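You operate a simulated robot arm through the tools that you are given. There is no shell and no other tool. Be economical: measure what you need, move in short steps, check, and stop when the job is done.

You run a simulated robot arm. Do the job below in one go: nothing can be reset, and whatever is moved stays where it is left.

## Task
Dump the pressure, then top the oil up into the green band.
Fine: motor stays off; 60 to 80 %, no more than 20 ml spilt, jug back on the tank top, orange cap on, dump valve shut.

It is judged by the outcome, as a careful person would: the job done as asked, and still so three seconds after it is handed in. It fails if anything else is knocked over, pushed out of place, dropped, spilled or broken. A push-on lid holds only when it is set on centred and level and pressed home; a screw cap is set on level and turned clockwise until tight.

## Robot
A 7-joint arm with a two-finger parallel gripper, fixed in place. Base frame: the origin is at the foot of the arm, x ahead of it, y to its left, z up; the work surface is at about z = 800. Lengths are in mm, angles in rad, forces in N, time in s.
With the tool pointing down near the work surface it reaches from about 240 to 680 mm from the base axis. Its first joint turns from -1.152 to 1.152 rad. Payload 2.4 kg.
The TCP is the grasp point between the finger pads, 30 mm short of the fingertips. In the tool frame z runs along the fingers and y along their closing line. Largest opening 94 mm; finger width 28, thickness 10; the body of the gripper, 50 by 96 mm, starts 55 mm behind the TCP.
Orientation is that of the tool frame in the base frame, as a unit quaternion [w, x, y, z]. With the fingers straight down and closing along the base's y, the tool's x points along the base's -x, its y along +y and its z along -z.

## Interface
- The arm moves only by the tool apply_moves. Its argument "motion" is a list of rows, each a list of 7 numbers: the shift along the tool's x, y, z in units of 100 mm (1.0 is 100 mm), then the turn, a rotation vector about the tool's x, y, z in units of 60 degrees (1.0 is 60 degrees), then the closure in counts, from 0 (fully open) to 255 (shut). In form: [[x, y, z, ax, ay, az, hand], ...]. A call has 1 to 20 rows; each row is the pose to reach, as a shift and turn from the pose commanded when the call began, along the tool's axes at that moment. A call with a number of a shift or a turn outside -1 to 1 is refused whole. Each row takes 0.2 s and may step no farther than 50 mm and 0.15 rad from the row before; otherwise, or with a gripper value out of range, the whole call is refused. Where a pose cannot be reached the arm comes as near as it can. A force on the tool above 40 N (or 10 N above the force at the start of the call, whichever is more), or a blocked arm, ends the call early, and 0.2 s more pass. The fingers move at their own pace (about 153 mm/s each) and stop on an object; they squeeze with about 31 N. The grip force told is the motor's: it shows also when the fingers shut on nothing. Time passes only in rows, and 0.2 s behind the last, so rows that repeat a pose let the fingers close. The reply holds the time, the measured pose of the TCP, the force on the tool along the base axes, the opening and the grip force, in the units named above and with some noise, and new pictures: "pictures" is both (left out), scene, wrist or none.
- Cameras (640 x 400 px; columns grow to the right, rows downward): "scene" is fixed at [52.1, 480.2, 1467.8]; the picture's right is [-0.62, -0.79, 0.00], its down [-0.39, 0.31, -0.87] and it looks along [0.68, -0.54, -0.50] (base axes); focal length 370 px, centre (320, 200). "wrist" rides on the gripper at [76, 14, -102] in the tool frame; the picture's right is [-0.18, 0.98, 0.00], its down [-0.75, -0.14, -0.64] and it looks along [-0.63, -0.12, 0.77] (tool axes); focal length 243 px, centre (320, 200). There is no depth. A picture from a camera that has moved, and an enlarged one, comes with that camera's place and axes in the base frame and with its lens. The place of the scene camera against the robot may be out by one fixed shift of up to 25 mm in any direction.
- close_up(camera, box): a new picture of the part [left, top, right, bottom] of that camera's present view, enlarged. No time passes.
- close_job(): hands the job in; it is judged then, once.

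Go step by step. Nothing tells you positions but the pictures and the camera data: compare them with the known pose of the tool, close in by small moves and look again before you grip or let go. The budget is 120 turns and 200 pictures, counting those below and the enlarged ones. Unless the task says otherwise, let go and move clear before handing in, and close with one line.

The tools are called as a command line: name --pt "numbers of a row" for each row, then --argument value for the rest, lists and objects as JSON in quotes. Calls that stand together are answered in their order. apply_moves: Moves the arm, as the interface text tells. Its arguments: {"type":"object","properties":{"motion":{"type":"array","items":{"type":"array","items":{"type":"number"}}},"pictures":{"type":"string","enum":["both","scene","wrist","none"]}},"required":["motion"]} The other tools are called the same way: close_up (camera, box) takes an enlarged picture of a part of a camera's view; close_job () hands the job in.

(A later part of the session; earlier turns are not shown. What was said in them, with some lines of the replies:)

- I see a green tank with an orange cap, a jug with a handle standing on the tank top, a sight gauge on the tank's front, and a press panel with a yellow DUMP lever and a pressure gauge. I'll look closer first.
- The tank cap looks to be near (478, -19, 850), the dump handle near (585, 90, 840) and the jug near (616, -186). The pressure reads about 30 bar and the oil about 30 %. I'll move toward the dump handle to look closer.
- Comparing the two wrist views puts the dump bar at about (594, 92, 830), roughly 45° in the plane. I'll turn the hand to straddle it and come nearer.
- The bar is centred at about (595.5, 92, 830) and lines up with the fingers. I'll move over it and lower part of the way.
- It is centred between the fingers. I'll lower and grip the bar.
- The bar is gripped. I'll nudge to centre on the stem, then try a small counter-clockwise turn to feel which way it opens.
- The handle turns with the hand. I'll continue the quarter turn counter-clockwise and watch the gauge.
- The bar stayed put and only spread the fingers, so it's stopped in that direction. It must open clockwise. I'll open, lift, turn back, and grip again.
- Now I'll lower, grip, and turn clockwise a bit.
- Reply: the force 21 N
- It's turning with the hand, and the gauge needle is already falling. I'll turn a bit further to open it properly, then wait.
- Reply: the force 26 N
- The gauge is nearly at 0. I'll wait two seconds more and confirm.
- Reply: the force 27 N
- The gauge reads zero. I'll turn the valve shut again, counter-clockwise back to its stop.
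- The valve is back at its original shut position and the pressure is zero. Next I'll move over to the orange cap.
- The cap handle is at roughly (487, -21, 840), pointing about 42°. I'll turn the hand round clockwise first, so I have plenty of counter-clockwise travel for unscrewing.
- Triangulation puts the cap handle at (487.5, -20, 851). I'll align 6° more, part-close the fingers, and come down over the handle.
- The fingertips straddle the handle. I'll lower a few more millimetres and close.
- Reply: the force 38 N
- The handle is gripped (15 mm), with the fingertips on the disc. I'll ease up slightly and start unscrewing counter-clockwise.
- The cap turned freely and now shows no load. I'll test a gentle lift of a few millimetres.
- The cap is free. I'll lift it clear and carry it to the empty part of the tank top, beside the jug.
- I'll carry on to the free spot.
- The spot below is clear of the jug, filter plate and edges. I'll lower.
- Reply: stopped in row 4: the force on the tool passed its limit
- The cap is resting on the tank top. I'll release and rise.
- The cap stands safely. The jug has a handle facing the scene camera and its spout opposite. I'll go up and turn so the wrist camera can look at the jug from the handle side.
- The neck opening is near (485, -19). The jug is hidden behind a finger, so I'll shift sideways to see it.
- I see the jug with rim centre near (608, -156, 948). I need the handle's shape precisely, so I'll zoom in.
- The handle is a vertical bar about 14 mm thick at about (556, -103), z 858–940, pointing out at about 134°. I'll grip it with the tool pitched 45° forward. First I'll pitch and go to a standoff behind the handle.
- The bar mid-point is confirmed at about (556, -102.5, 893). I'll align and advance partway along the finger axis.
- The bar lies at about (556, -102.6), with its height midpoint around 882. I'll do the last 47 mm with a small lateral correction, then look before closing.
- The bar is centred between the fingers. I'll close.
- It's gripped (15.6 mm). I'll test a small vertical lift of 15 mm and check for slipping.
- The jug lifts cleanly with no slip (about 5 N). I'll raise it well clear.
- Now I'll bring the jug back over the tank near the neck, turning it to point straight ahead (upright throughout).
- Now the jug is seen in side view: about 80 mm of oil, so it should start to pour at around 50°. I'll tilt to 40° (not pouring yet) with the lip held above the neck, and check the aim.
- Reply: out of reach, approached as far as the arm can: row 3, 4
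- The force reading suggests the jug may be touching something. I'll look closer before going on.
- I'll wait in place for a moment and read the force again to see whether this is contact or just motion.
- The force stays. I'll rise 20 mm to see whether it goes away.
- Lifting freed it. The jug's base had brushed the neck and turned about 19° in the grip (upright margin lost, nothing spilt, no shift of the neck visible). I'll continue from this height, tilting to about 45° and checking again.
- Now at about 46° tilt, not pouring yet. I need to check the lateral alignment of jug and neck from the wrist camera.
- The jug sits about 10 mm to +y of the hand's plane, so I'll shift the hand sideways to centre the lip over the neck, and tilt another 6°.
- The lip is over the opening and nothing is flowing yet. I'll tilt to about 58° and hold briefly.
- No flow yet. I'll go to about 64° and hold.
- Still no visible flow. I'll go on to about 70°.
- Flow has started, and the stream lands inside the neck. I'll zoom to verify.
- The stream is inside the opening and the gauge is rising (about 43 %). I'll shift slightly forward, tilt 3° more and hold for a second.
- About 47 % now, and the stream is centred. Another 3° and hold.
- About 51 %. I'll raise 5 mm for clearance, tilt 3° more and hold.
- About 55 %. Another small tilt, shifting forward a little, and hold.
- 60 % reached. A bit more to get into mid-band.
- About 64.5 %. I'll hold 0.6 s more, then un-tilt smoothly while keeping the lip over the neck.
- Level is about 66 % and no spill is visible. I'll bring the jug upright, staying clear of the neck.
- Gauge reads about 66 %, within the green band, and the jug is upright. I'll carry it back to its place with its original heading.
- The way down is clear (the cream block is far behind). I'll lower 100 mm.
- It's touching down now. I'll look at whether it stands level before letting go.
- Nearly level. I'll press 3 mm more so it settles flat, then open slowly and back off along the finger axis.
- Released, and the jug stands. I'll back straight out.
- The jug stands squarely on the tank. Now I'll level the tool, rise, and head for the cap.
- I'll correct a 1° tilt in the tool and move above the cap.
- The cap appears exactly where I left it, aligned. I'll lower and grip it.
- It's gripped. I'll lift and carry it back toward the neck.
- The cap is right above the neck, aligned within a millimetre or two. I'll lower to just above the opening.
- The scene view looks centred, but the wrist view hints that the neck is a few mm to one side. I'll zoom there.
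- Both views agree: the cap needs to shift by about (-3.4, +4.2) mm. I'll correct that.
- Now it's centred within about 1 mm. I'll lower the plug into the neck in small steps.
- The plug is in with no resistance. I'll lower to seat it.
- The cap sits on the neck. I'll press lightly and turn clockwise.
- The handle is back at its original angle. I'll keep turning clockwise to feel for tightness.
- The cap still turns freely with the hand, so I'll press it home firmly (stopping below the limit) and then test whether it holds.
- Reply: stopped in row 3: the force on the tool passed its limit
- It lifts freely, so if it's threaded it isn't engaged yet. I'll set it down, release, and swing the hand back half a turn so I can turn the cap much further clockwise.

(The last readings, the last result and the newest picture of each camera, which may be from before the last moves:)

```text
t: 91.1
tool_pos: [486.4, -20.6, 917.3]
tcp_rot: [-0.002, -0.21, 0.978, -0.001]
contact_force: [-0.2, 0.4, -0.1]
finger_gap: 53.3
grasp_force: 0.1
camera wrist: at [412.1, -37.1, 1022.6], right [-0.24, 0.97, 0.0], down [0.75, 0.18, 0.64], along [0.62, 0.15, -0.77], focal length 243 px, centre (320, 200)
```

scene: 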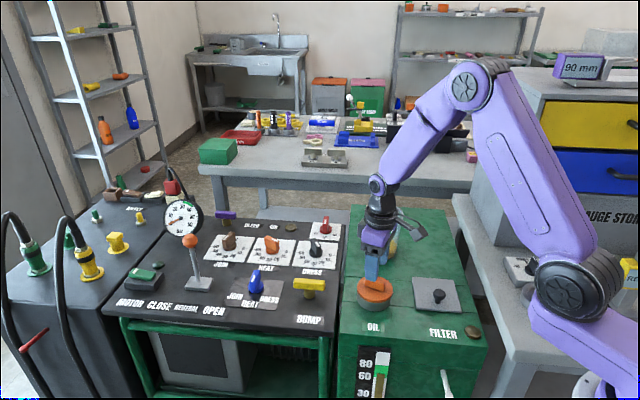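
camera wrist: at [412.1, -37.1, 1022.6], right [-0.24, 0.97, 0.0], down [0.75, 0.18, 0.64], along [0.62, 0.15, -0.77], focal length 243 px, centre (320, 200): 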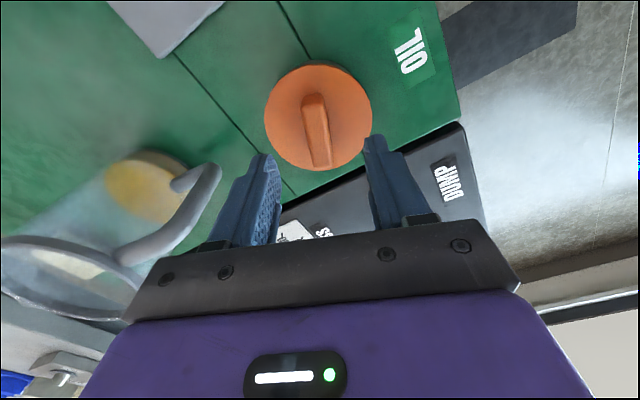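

The cap is seated and the fingers straddle its handle again. I'll lower, grip and turn clockwise with light pressure.

apply_moves --pt "0 0 0.25 0 0 0 110" --pt "0 0 0.46 0 0 0 110" --pt "0 0 0.475 0 0 0 255" --pt "0 0 0.475 0 0 0 255" --pt "0 0 0.475 0 0 0 255" --pt "0 0 0.485 0 0 0.12 255" --pt "0 0 0.485 0 0 0.24 255" --pt "0 0 0.485 0 0 0.36 255" --pt "0 0 0.485 0 0 0.48 255" --pt "0 0 0.485 0 0 0.6 255" --pt "0 0 0.485 0 0 0.72 255" --pt "0 0 0.485 0 0 0.84 255" --pt "0 0 0.485 0 0 0.96 255" --pictures "wrist"

apply_moves --pt "0 0 0 0 0 0.12 255" --pt "0 0 0 0 0 0.24 255" --pt "0 0 0 0 0 0.36 255" --pt "0 0 0 0 0 0.48 255" --pt "0 0 0 0 0 0.6 255" --pt "0 0 0 0 0 0.72 255" --pt "0 0 0 0 0 0.84 255" --pt "0 0 0 0 0 0.96 255" --pictures "wrist"

```text
t: 93.9
tool_pos: [487.0, -20.8, 869.9]
tcp_rot: [-0.001, 0.289, 0.957, -0.001]
contact_force: [-0.3, 1.6, 16.3]
finger_gap: 15.0
grasp_force: 30.4
camera wrist: at [432.0, 34.8, 974.0], right [0.7, 0.72, 0.0], down [0.55, -0.53, 0.64], along [0.46, -0.45, -0.77], focal length 243 px, centre (320, 200)
```

wrist: 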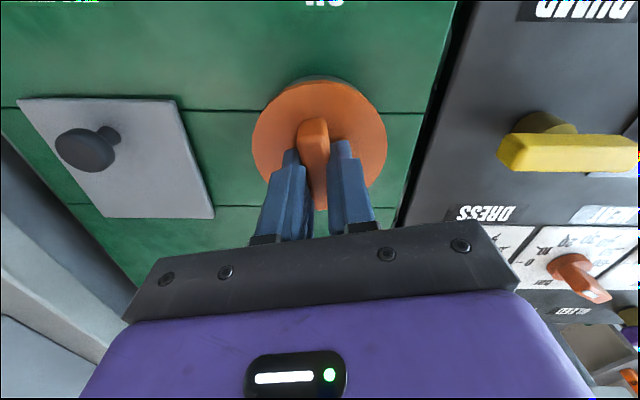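

```text
t: 95.7
tool_pos: [487.4, -20.3, 870.1]
tcp_rot: [-0.001, 0.715, 0.7, -0.002]
contact_force: [-0.5, 0.7, -0.4]
finger_gap: 14.8
grasp_force: 30.5
camera wrist: at [504.5, 56.5, 974.1], right [0.98, -0.21, 0.0], down [-0.16, -0.75, 0.64], along [-0.13, -0.63, -0.77], focal length 243 px, centre (320, 200)
```

wrist: 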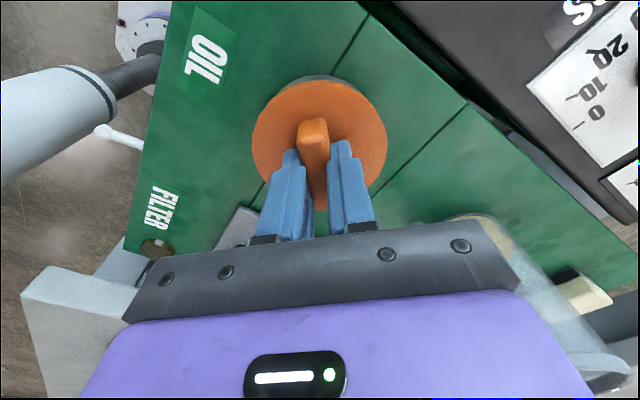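

Something changed: the downward contact load vanished at the same height, as if the cap drew in. I'll continue clockwise.

apply_moves --pt "0 0 0 0 0 0.12 255" --pt "0 0 0 0 0 0.24 255" --pt "0 0 0 0 0 0.36 255" --pt "0 0 0 0 0 0.48 255" --pt "0 0 0 0 0 0.6 255" --pt "0 0 0 0 0 0.72 255" --pt "0 0 0 0 0 0.84 255" --pictures "wrist"

close_up --camera "scene" --box '[355, 250, 405, 305]'

```text
t: 97.3
tool_pos: [488.7, -21.2, 870.7]
tcp_rot: [0.001, 0.945, 0.327, -0.003]
contact_force: [0.9, 0.0, -0.3]
finger_gap: 14.8
grasp_force: 31.3
camera wrist: at [556.7, 16.8, 974.7], right [0.47, -0.89, 0.0], down [-0.68, -0.36, 0.64], along [-0.57, -0.3, -0.76], focal length 243 px, centre (320, 200)
```

wrist: 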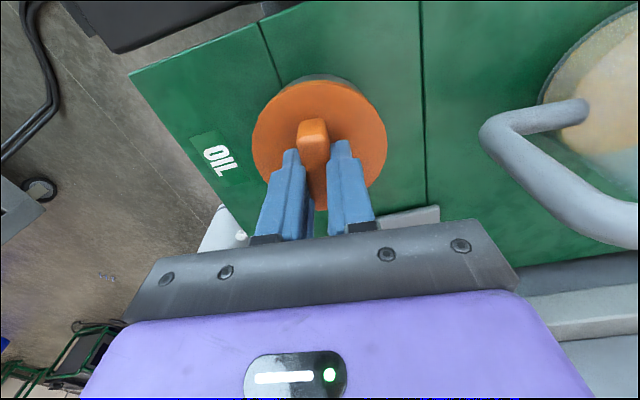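

```text
7.27 times, centred on (380, 278) of scene
camera zoom: at [52.1, 480.2, 1467.8], right [-0.62, -0.79, 0.0], down [-0.39, 0.31, -0.87], along [0.68, -0.54, -0.5], focal length 2691 px, centre (-116, -364)
```

zoom: 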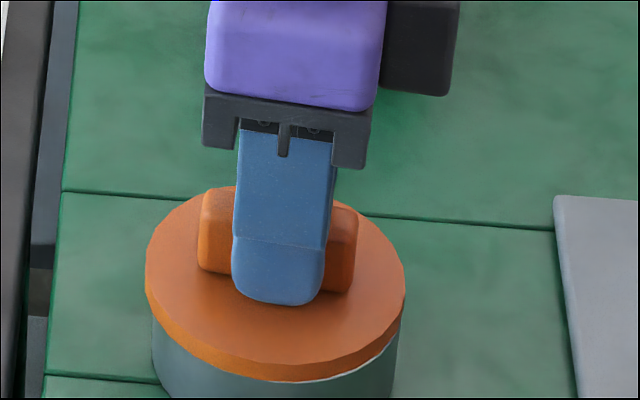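

The cap spins freely, so it's a push-on plug rather than a thread (my earlier test pull probably just popped it off). It's centred now, so I'll press it home firmly and then release without pulling.

apply_moves --pt "0 0 0.01 0 0 0 255" --pt "0 0 0.02 0 0 0 255" --pt "0 0 0.03 0 0 0 255" --pt "0 0 0.04 0 0 0 255" --pt "0 0 0.05 0 0 0 255" --pt "0 0 0.06 0 0 0 255" --pictures "none"

close_up --camera "scene" --box '[355, 250, 405, 305]'

```text
t: 98.2
tool_pos: [487.1, -20.7, 869.8]
tcp_rot: [0.001, 0.944, 0.331, 0.0]
contact_force: [-2.7, 0.8, 7.5]
finger_gap: 15.0
grasp_force: 30.8
stopped in row 4: the force on the tool passed its limit (the readings are from after the stop); the commanded pose is now the measured one
```

```text
7.27 times, centred on (380, 278) of scene
camera zoom: at [51.9, 480.2, 1467.8], right [-0.62, -0.79, 0.0], down [-0.39, 0.31, -0.87], along [0.68, -0.54, -0.5], focal length 2691 px, centre (-116, -364)
```

zoom: 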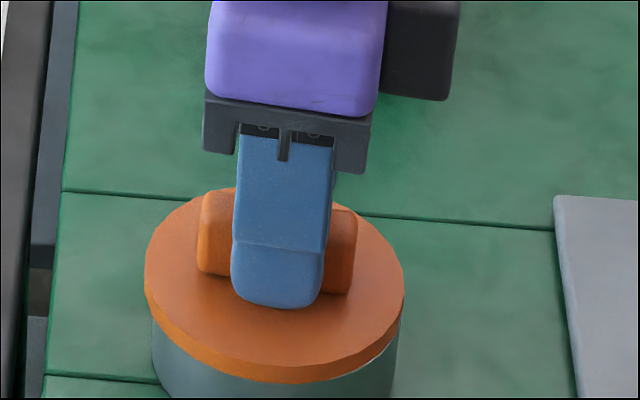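

I'll check whether it holds, with a tiny 2 mm pull and reading the force.

apply_moves --pt "0 0 -0.01 0 0 0 255" --pictures "none"

apply_moves --pt "0 0 -0.01 0 0 0 255" --pictures "none"

close_up --camera "scene" --box '[355, 250, 405, 305]'

```text
t: 98.6
tool_pos: [488.0, -20.5, 868.9]
tcp_rot: [0.001, 0.944, 0.33, 0.0]
contact_force: [0.9, -0.2, -0.2]
finger_gap: 15.0
grasp_force: 30.6
```

```text
t: 99.0
tool_pos: [488.6, -19.8, 870.8]
tcp_rot: [0.001, 0.944, 0.33, 0.0]
contact_force: [-0.5, 0.3, -0.1]
finger_gap: 14.9
grasp_force: 31.4
```

```text
7.27 times, centred on (380, 278) of scene
camera zoom: at [52.1, 480.2, 1467.8], right [-0.62, -0.79, 0.0], down [-0.39, 0.31, -0.87], along [0.68, -0.54, -0.5], focal length 2691 px, centre (-116, -364)
```

zoom: 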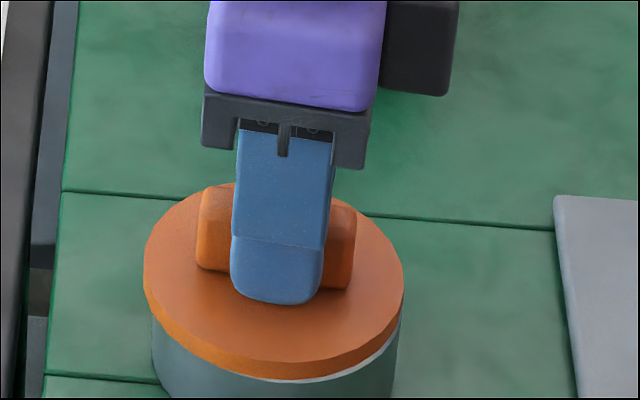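

It is a loose drop-in plug with no catch. I'll seat it fully, release, and move clear.

apply_moves --pt "0 0 0.02 0 0 0 255" --pt "0 0 0.03 0 0 0 255" --pt "0 0 0.03 0 0 0 180" --pt "0 0 0.02 0 0 0 110" --pt "0 0 0.02 0 0 0 110" --pt "0 0 -0.2 0 0 0 110" --pt "0 0 -0.6 0 0 0 60" --pt "0 0 -1.0 0 0 0 60"

close_up --camera "scene" --box '[340, 180, 460, 320]'

close_up --camera "wrist" --box '[200, 0, 440, 160]'

```text
t: 100.8
tool_pos: [487.1, -20.2, 973.5]
tcp_rot: [0.001, 0.944, 0.33, -0.001]
contact_force: [0.9, 0.5, 0.0]
finger_gap: 71.9
grasp_force: 0.1
camera wrist: at [555.2, 17.7, 1077.2], right [0.47, -0.88, 0.0], down [-0.68, -0.36, 0.64], along [-0.57, -0.3, -0.77], focal length 243 px, centre (320, 200)
```

scene: 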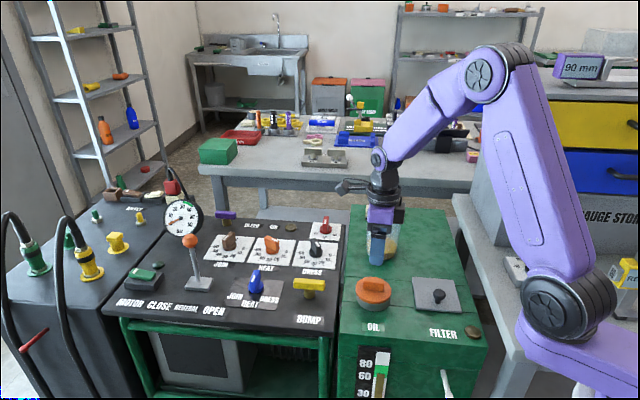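
wrist: 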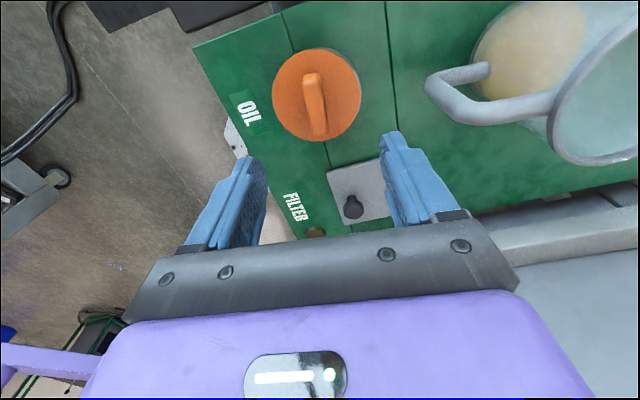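

```text
2.86 times, centred on (400, 250) of scene
camera zoom: at [52.1, 480.2, 1467.8], right [-0.62, -0.79, 0.0], down [-0.39, 0.31, -0.87], along [0.68, -0.54, -0.5], focal length 1057 px, centre (91, 57)
```

zoom: 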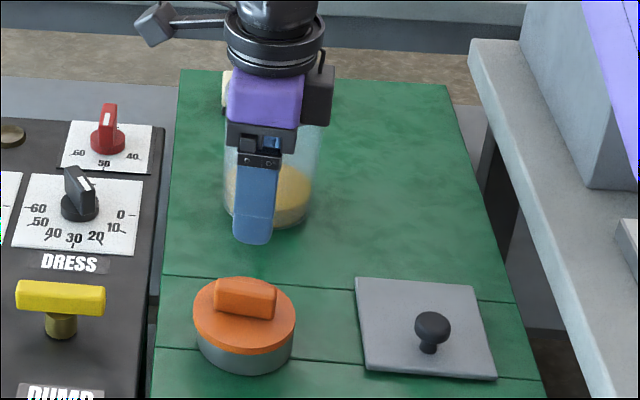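

```text
2.50 times, centred on (320, 80) of wrist
camera zoom: at [555.2, 17.7, 1077.2], right [0.47, -0.88, 0.0], down [-0.68, -0.36, 0.64], along [-0.57, -0.3, -0.77], focal length 606 px, centre (320, 500)
```

zoom: 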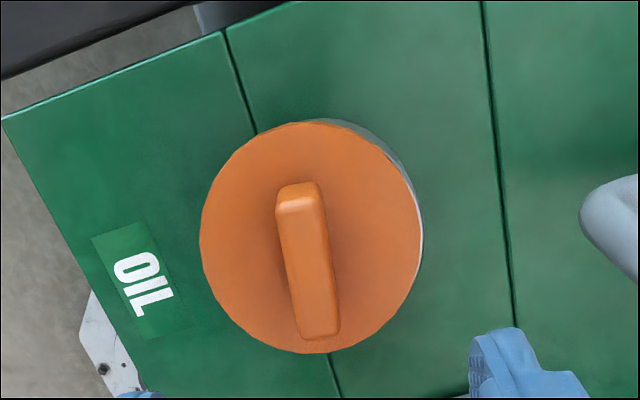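

In both views the cap looks about 4 mm off-centre on the neck (toward +y). I'll zoom in to be sure before correcting.

close_up --camera "scene" --box '[345, 260, 405, 320]'

close_up --camera "wrist" --box '[265, 35, 375, 150]'

```text
6.67 times, centred on (375, 290) of scene
camera zoom: at [52.1, 480.2, 1467.8], right [-0.62, -0.79, 0.0], down [-0.39, 0.31, -0.87], along [0.68, -0.54, -0.5], focal length 2466 px, centre (-47, -400)
```

zoom: 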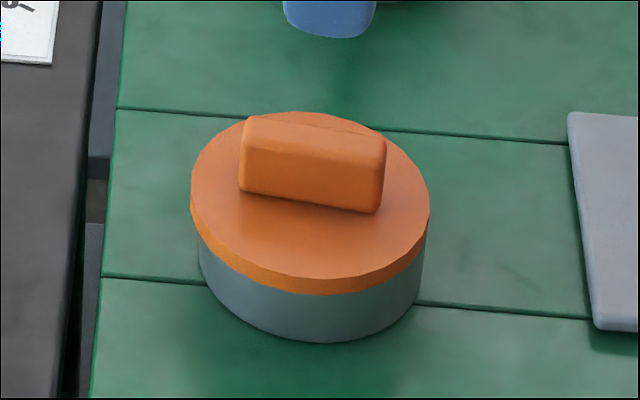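

```text
3.48 times, centred on (320, 92) of wrist
camera zoom: at [555.2, 17.7, 1077.2], right [0.47, -0.88, 0.0], down [-0.68, -0.36, 0.64], along [-0.57, -0.3, -0.77], focal length 844 px, centre (320, 574)
```

zoom: 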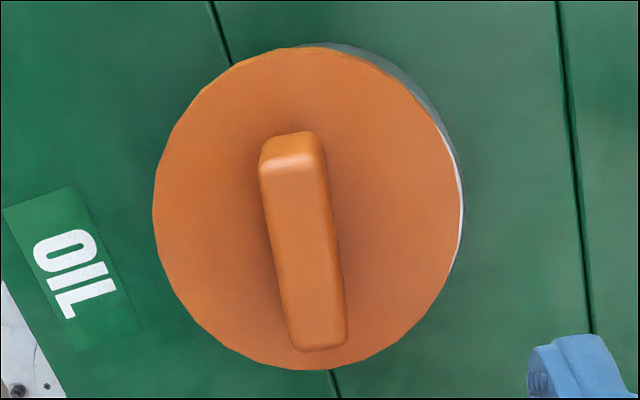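

Confirmed: about 4 mm eccentric. I'll regrip, raise a little, shift by (+1, -4.5) mm, and reseat.

apply_moves --pt "0 0 0.4 0 0 0 110" --pt "0 0 0.8 0 0 0 110" --pt "0 0 1.0 0 0 0 110" --pt "0 0 1.0 0 0 0 255" --pt "0 0 1.0 0 0 0 255" --pt "0 0 1.0 0 0 0 255" --pictures "none"

apply_moves --pt "0 0 -0.05 0 0 0 255" --pt "-0.01 0.02 -0.07 0 0 0 255" --pt "-0.02 0.042 -0.07 0 0 0 255" --pictures "none"

close_up --camera "scene" --box '[345, 260, 405, 320]'

close_up --camera "wrist" --box '[240, 40, 400, 220]'

```text
t: 102.2
tool_pos: [488.2, -21.9, 872.8]
tcp_rot: [0.001, 0.944, 0.33, 0.0]
contact_force: [0.4, -0.4, -0.1]
finger_gap: 14.9
grasp_force: 30.9
```

```text
t: 103.0
tool_pos: [488.8, -26.4, 879.5]
tcp_rot: [0.001, 0.944, 0.329, 0.001]
contact_force: [0.7, 0.0, -0.6]
finger_gap: 15.3
grasp_force: 30.4
```

```text
6.67 times, centred on (375, 290) of scene
camera zoom: at [52.1, 480.2, 1467.8], right [-0.62, -0.79, 0.0], down [-0.39, 0.31, -0.87], along [0.68, -0.54, -0.5], focal length 2466 px, centre (-47, -400)
```

zoom: 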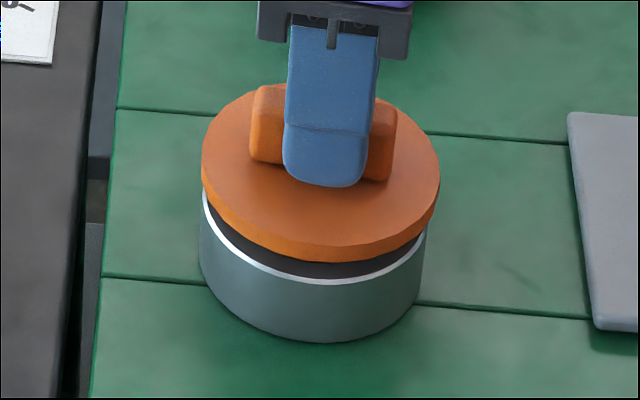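

```text
2.22 times, centred on (320, 130) of wrist
camera zoom: at [557.1, 11.9, 983.3], right [0.47, -0.88, 0.0], down [-0.68, -0.36, 0.64], along [-0.57, -0.3, -0.77], focal length 539 px, centre (320, 356)
```

zoom: 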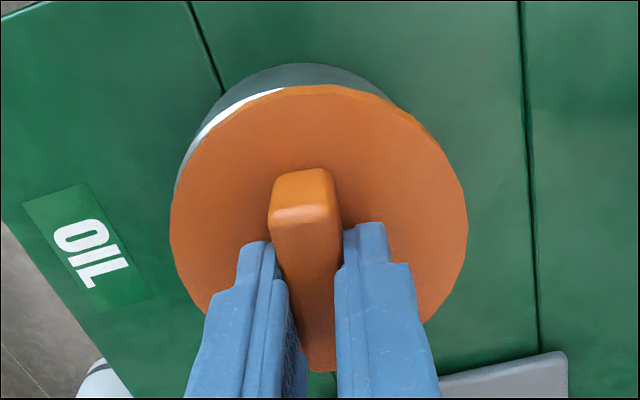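

close_up --camera "wrist" --box '[275, 60, 365, 120]'

```text
6.67 times, centred on (320, 90) of wrist
camera zoom: at [557.1, 11.9, 983.3], right [0.47, -0.88, 0.0], down [-0.68, -0.36, 0.64], along [-0.57, -0.3, -0.77], focal length 1618 px, centre (320, 933)
```

zoom: 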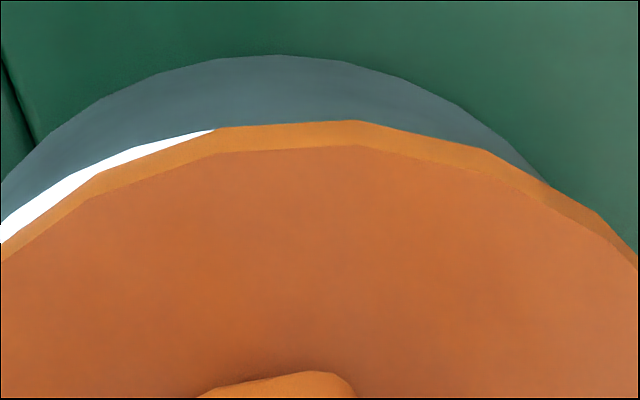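

The earlier offset came from the cap shifting when released (regripping had re-centred it), so my correction overshot. I'll shift back about 5 mm along the closing line and check.

apply_moves --pt "0 -0.025 0 0 0 0 255" --pt "0 -0.048 0 0 0 0 255" --pt "0 -0.048 0 0 0 0 255" --pictures "none"

close_up --camera "wrist" --box '[275, 60, 365, 120]'

close_up --camera "scene" --box '[345, 260, 405, 320]'

```text
t: 103.8
tool_pos: [486.3, -20.6, 877.9]
tcp_rot: [0.002, 0.944, 0.33, 0.0]
contact_force: [-0.8, 0.0, -0.7]
finger_gap: 14.9
grasp_force: 31.6
```

```text
6.67 times, centred on (320, 90) of wrist
camera zoom: at [554.5, 17.0, 982.9], right [0.47, -0.88, 0.0], down [-0.68, -0.36, 0.64], along [-0.57, -0.3, -0.77], focal length 1618 px, centre (320, 933)
```

zoom: 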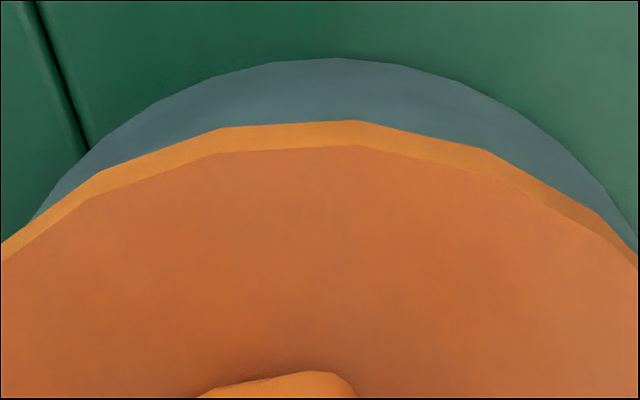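

```text
6.67 times, centred on (375, 290) of scene
camera zoom: at [52.1, 480.2, 1467.8], right [-0.62, -0.79, 0.0], down [-0.39, 0.31, -0.87], along [0.68, -0.54, -0.5], focal length 2466 px, centre (-47, -400)
```

zoom: 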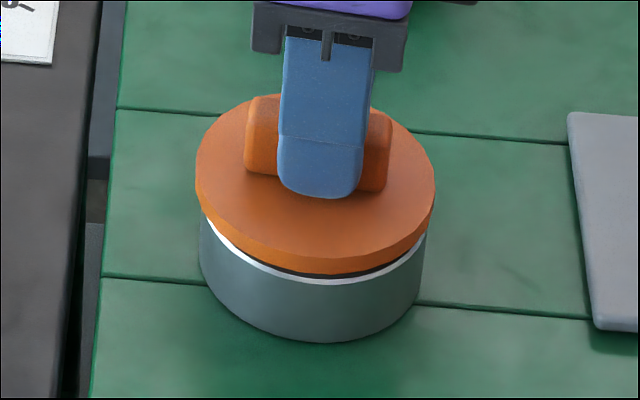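

Aligned to about 1 mm in both views. I'll seat it gently and open in small steps.

apply_moves --pt "0 0.008 0.03 0 0 0 255" --pt "0 0.008 0.06 0 0 0 255" --pt "0 0.008 0.075 0 0 0 255" --pt "0 0.008 0.085 0 0 0 255" --pictures "none"

apply_moves --pt "0 0 0 0 0 0 212" --pt "0 0 0 0 0 0 206" --pt "0 0 0 0 0 0 200" --pt "0 0 0 0 0 0 190" --pt "0 0 0 0 0 0 170" --pt "0 0 0 0 0 0 130" --pictures "none"

close_up --camera "wrist" --box '[240, 40, 400, 220]'

close_up --camera "scene" --box '[345, 260, 405, 320]'

```text
t: 104.8
tool_pos: [487.1, -22.0, 870.5]
tcp_rot: [0.002, 0.944, 0.331, 0.002]
contact_force: [-1.2, 2.9, 26.6]
finger_gap: 15.3
grasp_force: 30.4
```

```text
t: 106.2
tool_pos: [485.9, -23.0, 870.5]
tcp_rot: [0.001, 0.944, 0.33, 0.0]
contact_force: [0.1, -0.3, -0.2]
finger_gap: 46.1
grasp_force: 0.0
```

```text
2.22 times, centred on (320, 130) of wrist
camera zoom: at [554.7, 15.9, 973.5], right [0.47, -0.88, 0.0], down [-0.68, -0.36, 0.64], along [-0.57, -0.3, -0.77], focal length 539 px, centre (320, 356)
```

zoom: 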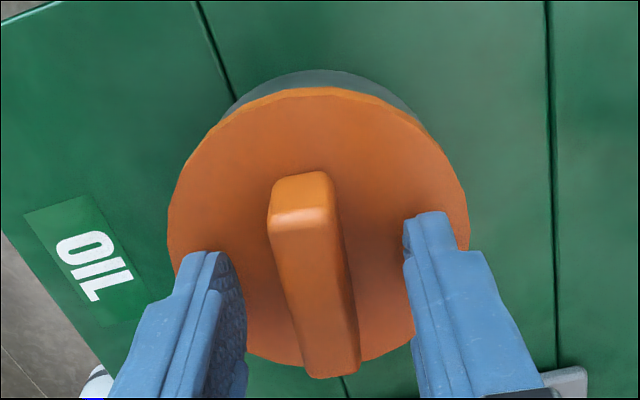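

```text
6.67 times, centred on (375, 290) of scene
camera zoom: at [52.1, 480.2, 1467.8], right [-0.62, -0.79, 0.0], down [-0.39, 0.31, -0.87], along [0.68, -0.54, -0.5], focal length 2466 px, centre (-47, -400)
```

zoom: 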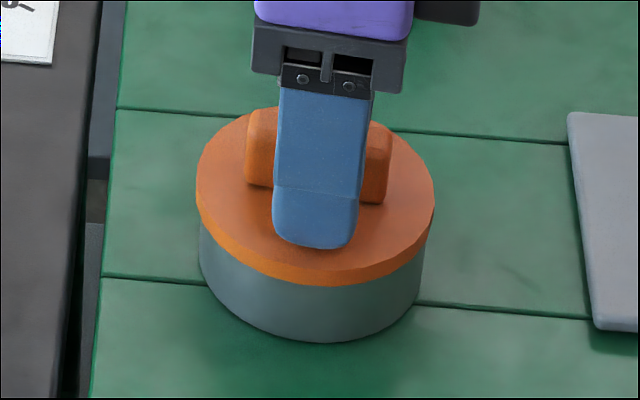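

The cap is seated, centred and level after release. I'll rise straight up and move clear, then check everything.

apply_moves --pt "0 0 -0.1 0 0 0 120" --pt "0 0 -0.3 0 0 0 110" --pt "0 0 -0.65 0 0 0 100" --pt "0 0 -1.0 0 0 0 60" --pictures "none"

apply_moves --pt "-0.3 0.1 -0.3 0 0 0 60" --pt "-0.6 0.2 -0.6 0 0 0 60" --pt "-0.95 0.3 -0.8 0 0 0 60"

close_up --camera "scene" --box '[340, 190, 480, 400]'

close_up --camera "scene" --box '[100, 180, 340, 340]'

```text
t: 107.2
tool_pos: [487.4, -20.0, 970.3]
tcp_rot: [0.001, 0.944, 0.33, 0.0]
contact_force: [0.7, -0.5, 0.0]
finger_gap: 71.8
grasp_force: 0.1
```

```text
t: 108.0
tool_pos: [434.1, -105.8, 1049.9]
tcp_rot: [0.001, 0.944, 0.331, 0.0]
contact_force: [1.0, 0.4, 0.6]
finger_gap: 71.9
grasp_force: 0.0
camera wrist: at [501.8, -67.5, 1152.9], right [0.47, -0.88, 0.0], down [-0.68, -0.36, 0.64], along [-0.57, -0.3, -0.77], focal length 243 px, centre (320, 200)
```

scene: 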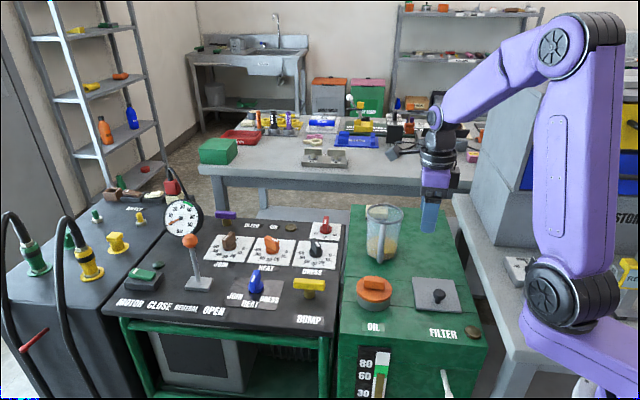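
wrist: 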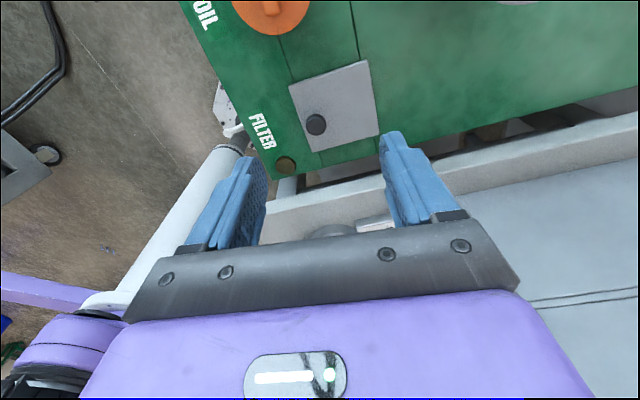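

```text
1.90 times, centred on (410, 295) of scene
camera zoom: at [52.1, 480.2, 1467.8], right [-0.62, -0.79, 0.0], down [-0.39, 0.31, -0.87], along [0.68, -0.53, -0.5], focal length 705 px, centre (149, 19)
```

zoom: 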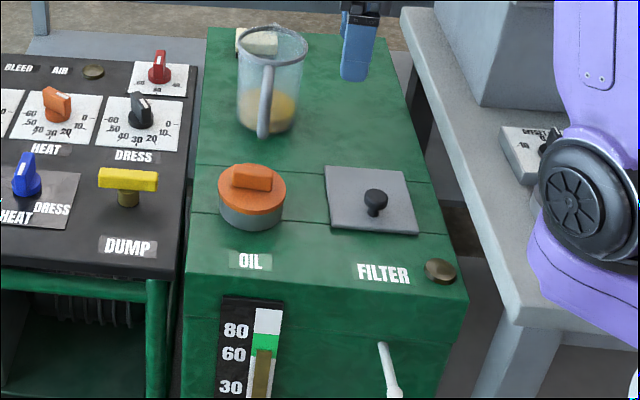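

```text
2.50 times, centred on (220, 260) of scene
camera zoom: at [52.1, 480.2, 1467.8], right [-0.62, -0.79, 0.0], down [-0.39, 0.31, -0.87], along [0.68, -0.53, -0.5], focal length 925 px, centre (570, 50)
```

zoom: 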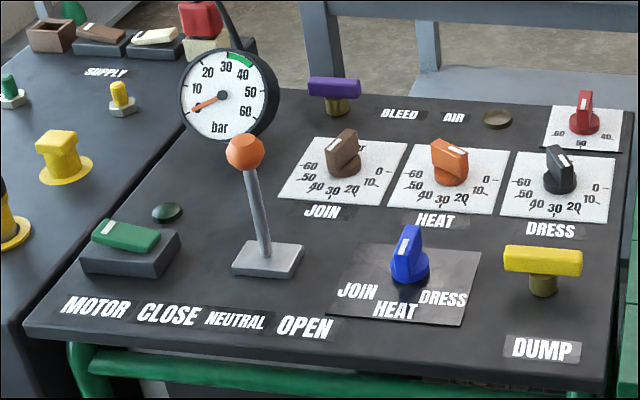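

Everything checks out: the gauge reads 0 bar, the dump valve is shut, the oil is at about 66 %, the cap matches its starting look, the jug is on the tank top, the motor switch is untouched, and the arm is clear. Handing in.

close_job

```text
The job is handed in.
```

The job is handed in: pressure dumped to 0 bar, the dump valve shut again, and the oil topped up to about 66 % with no spill visible. The orange cap is back on, though it is a loose plug that never tightened. The jug is back on the tank top, and the motor was left off.
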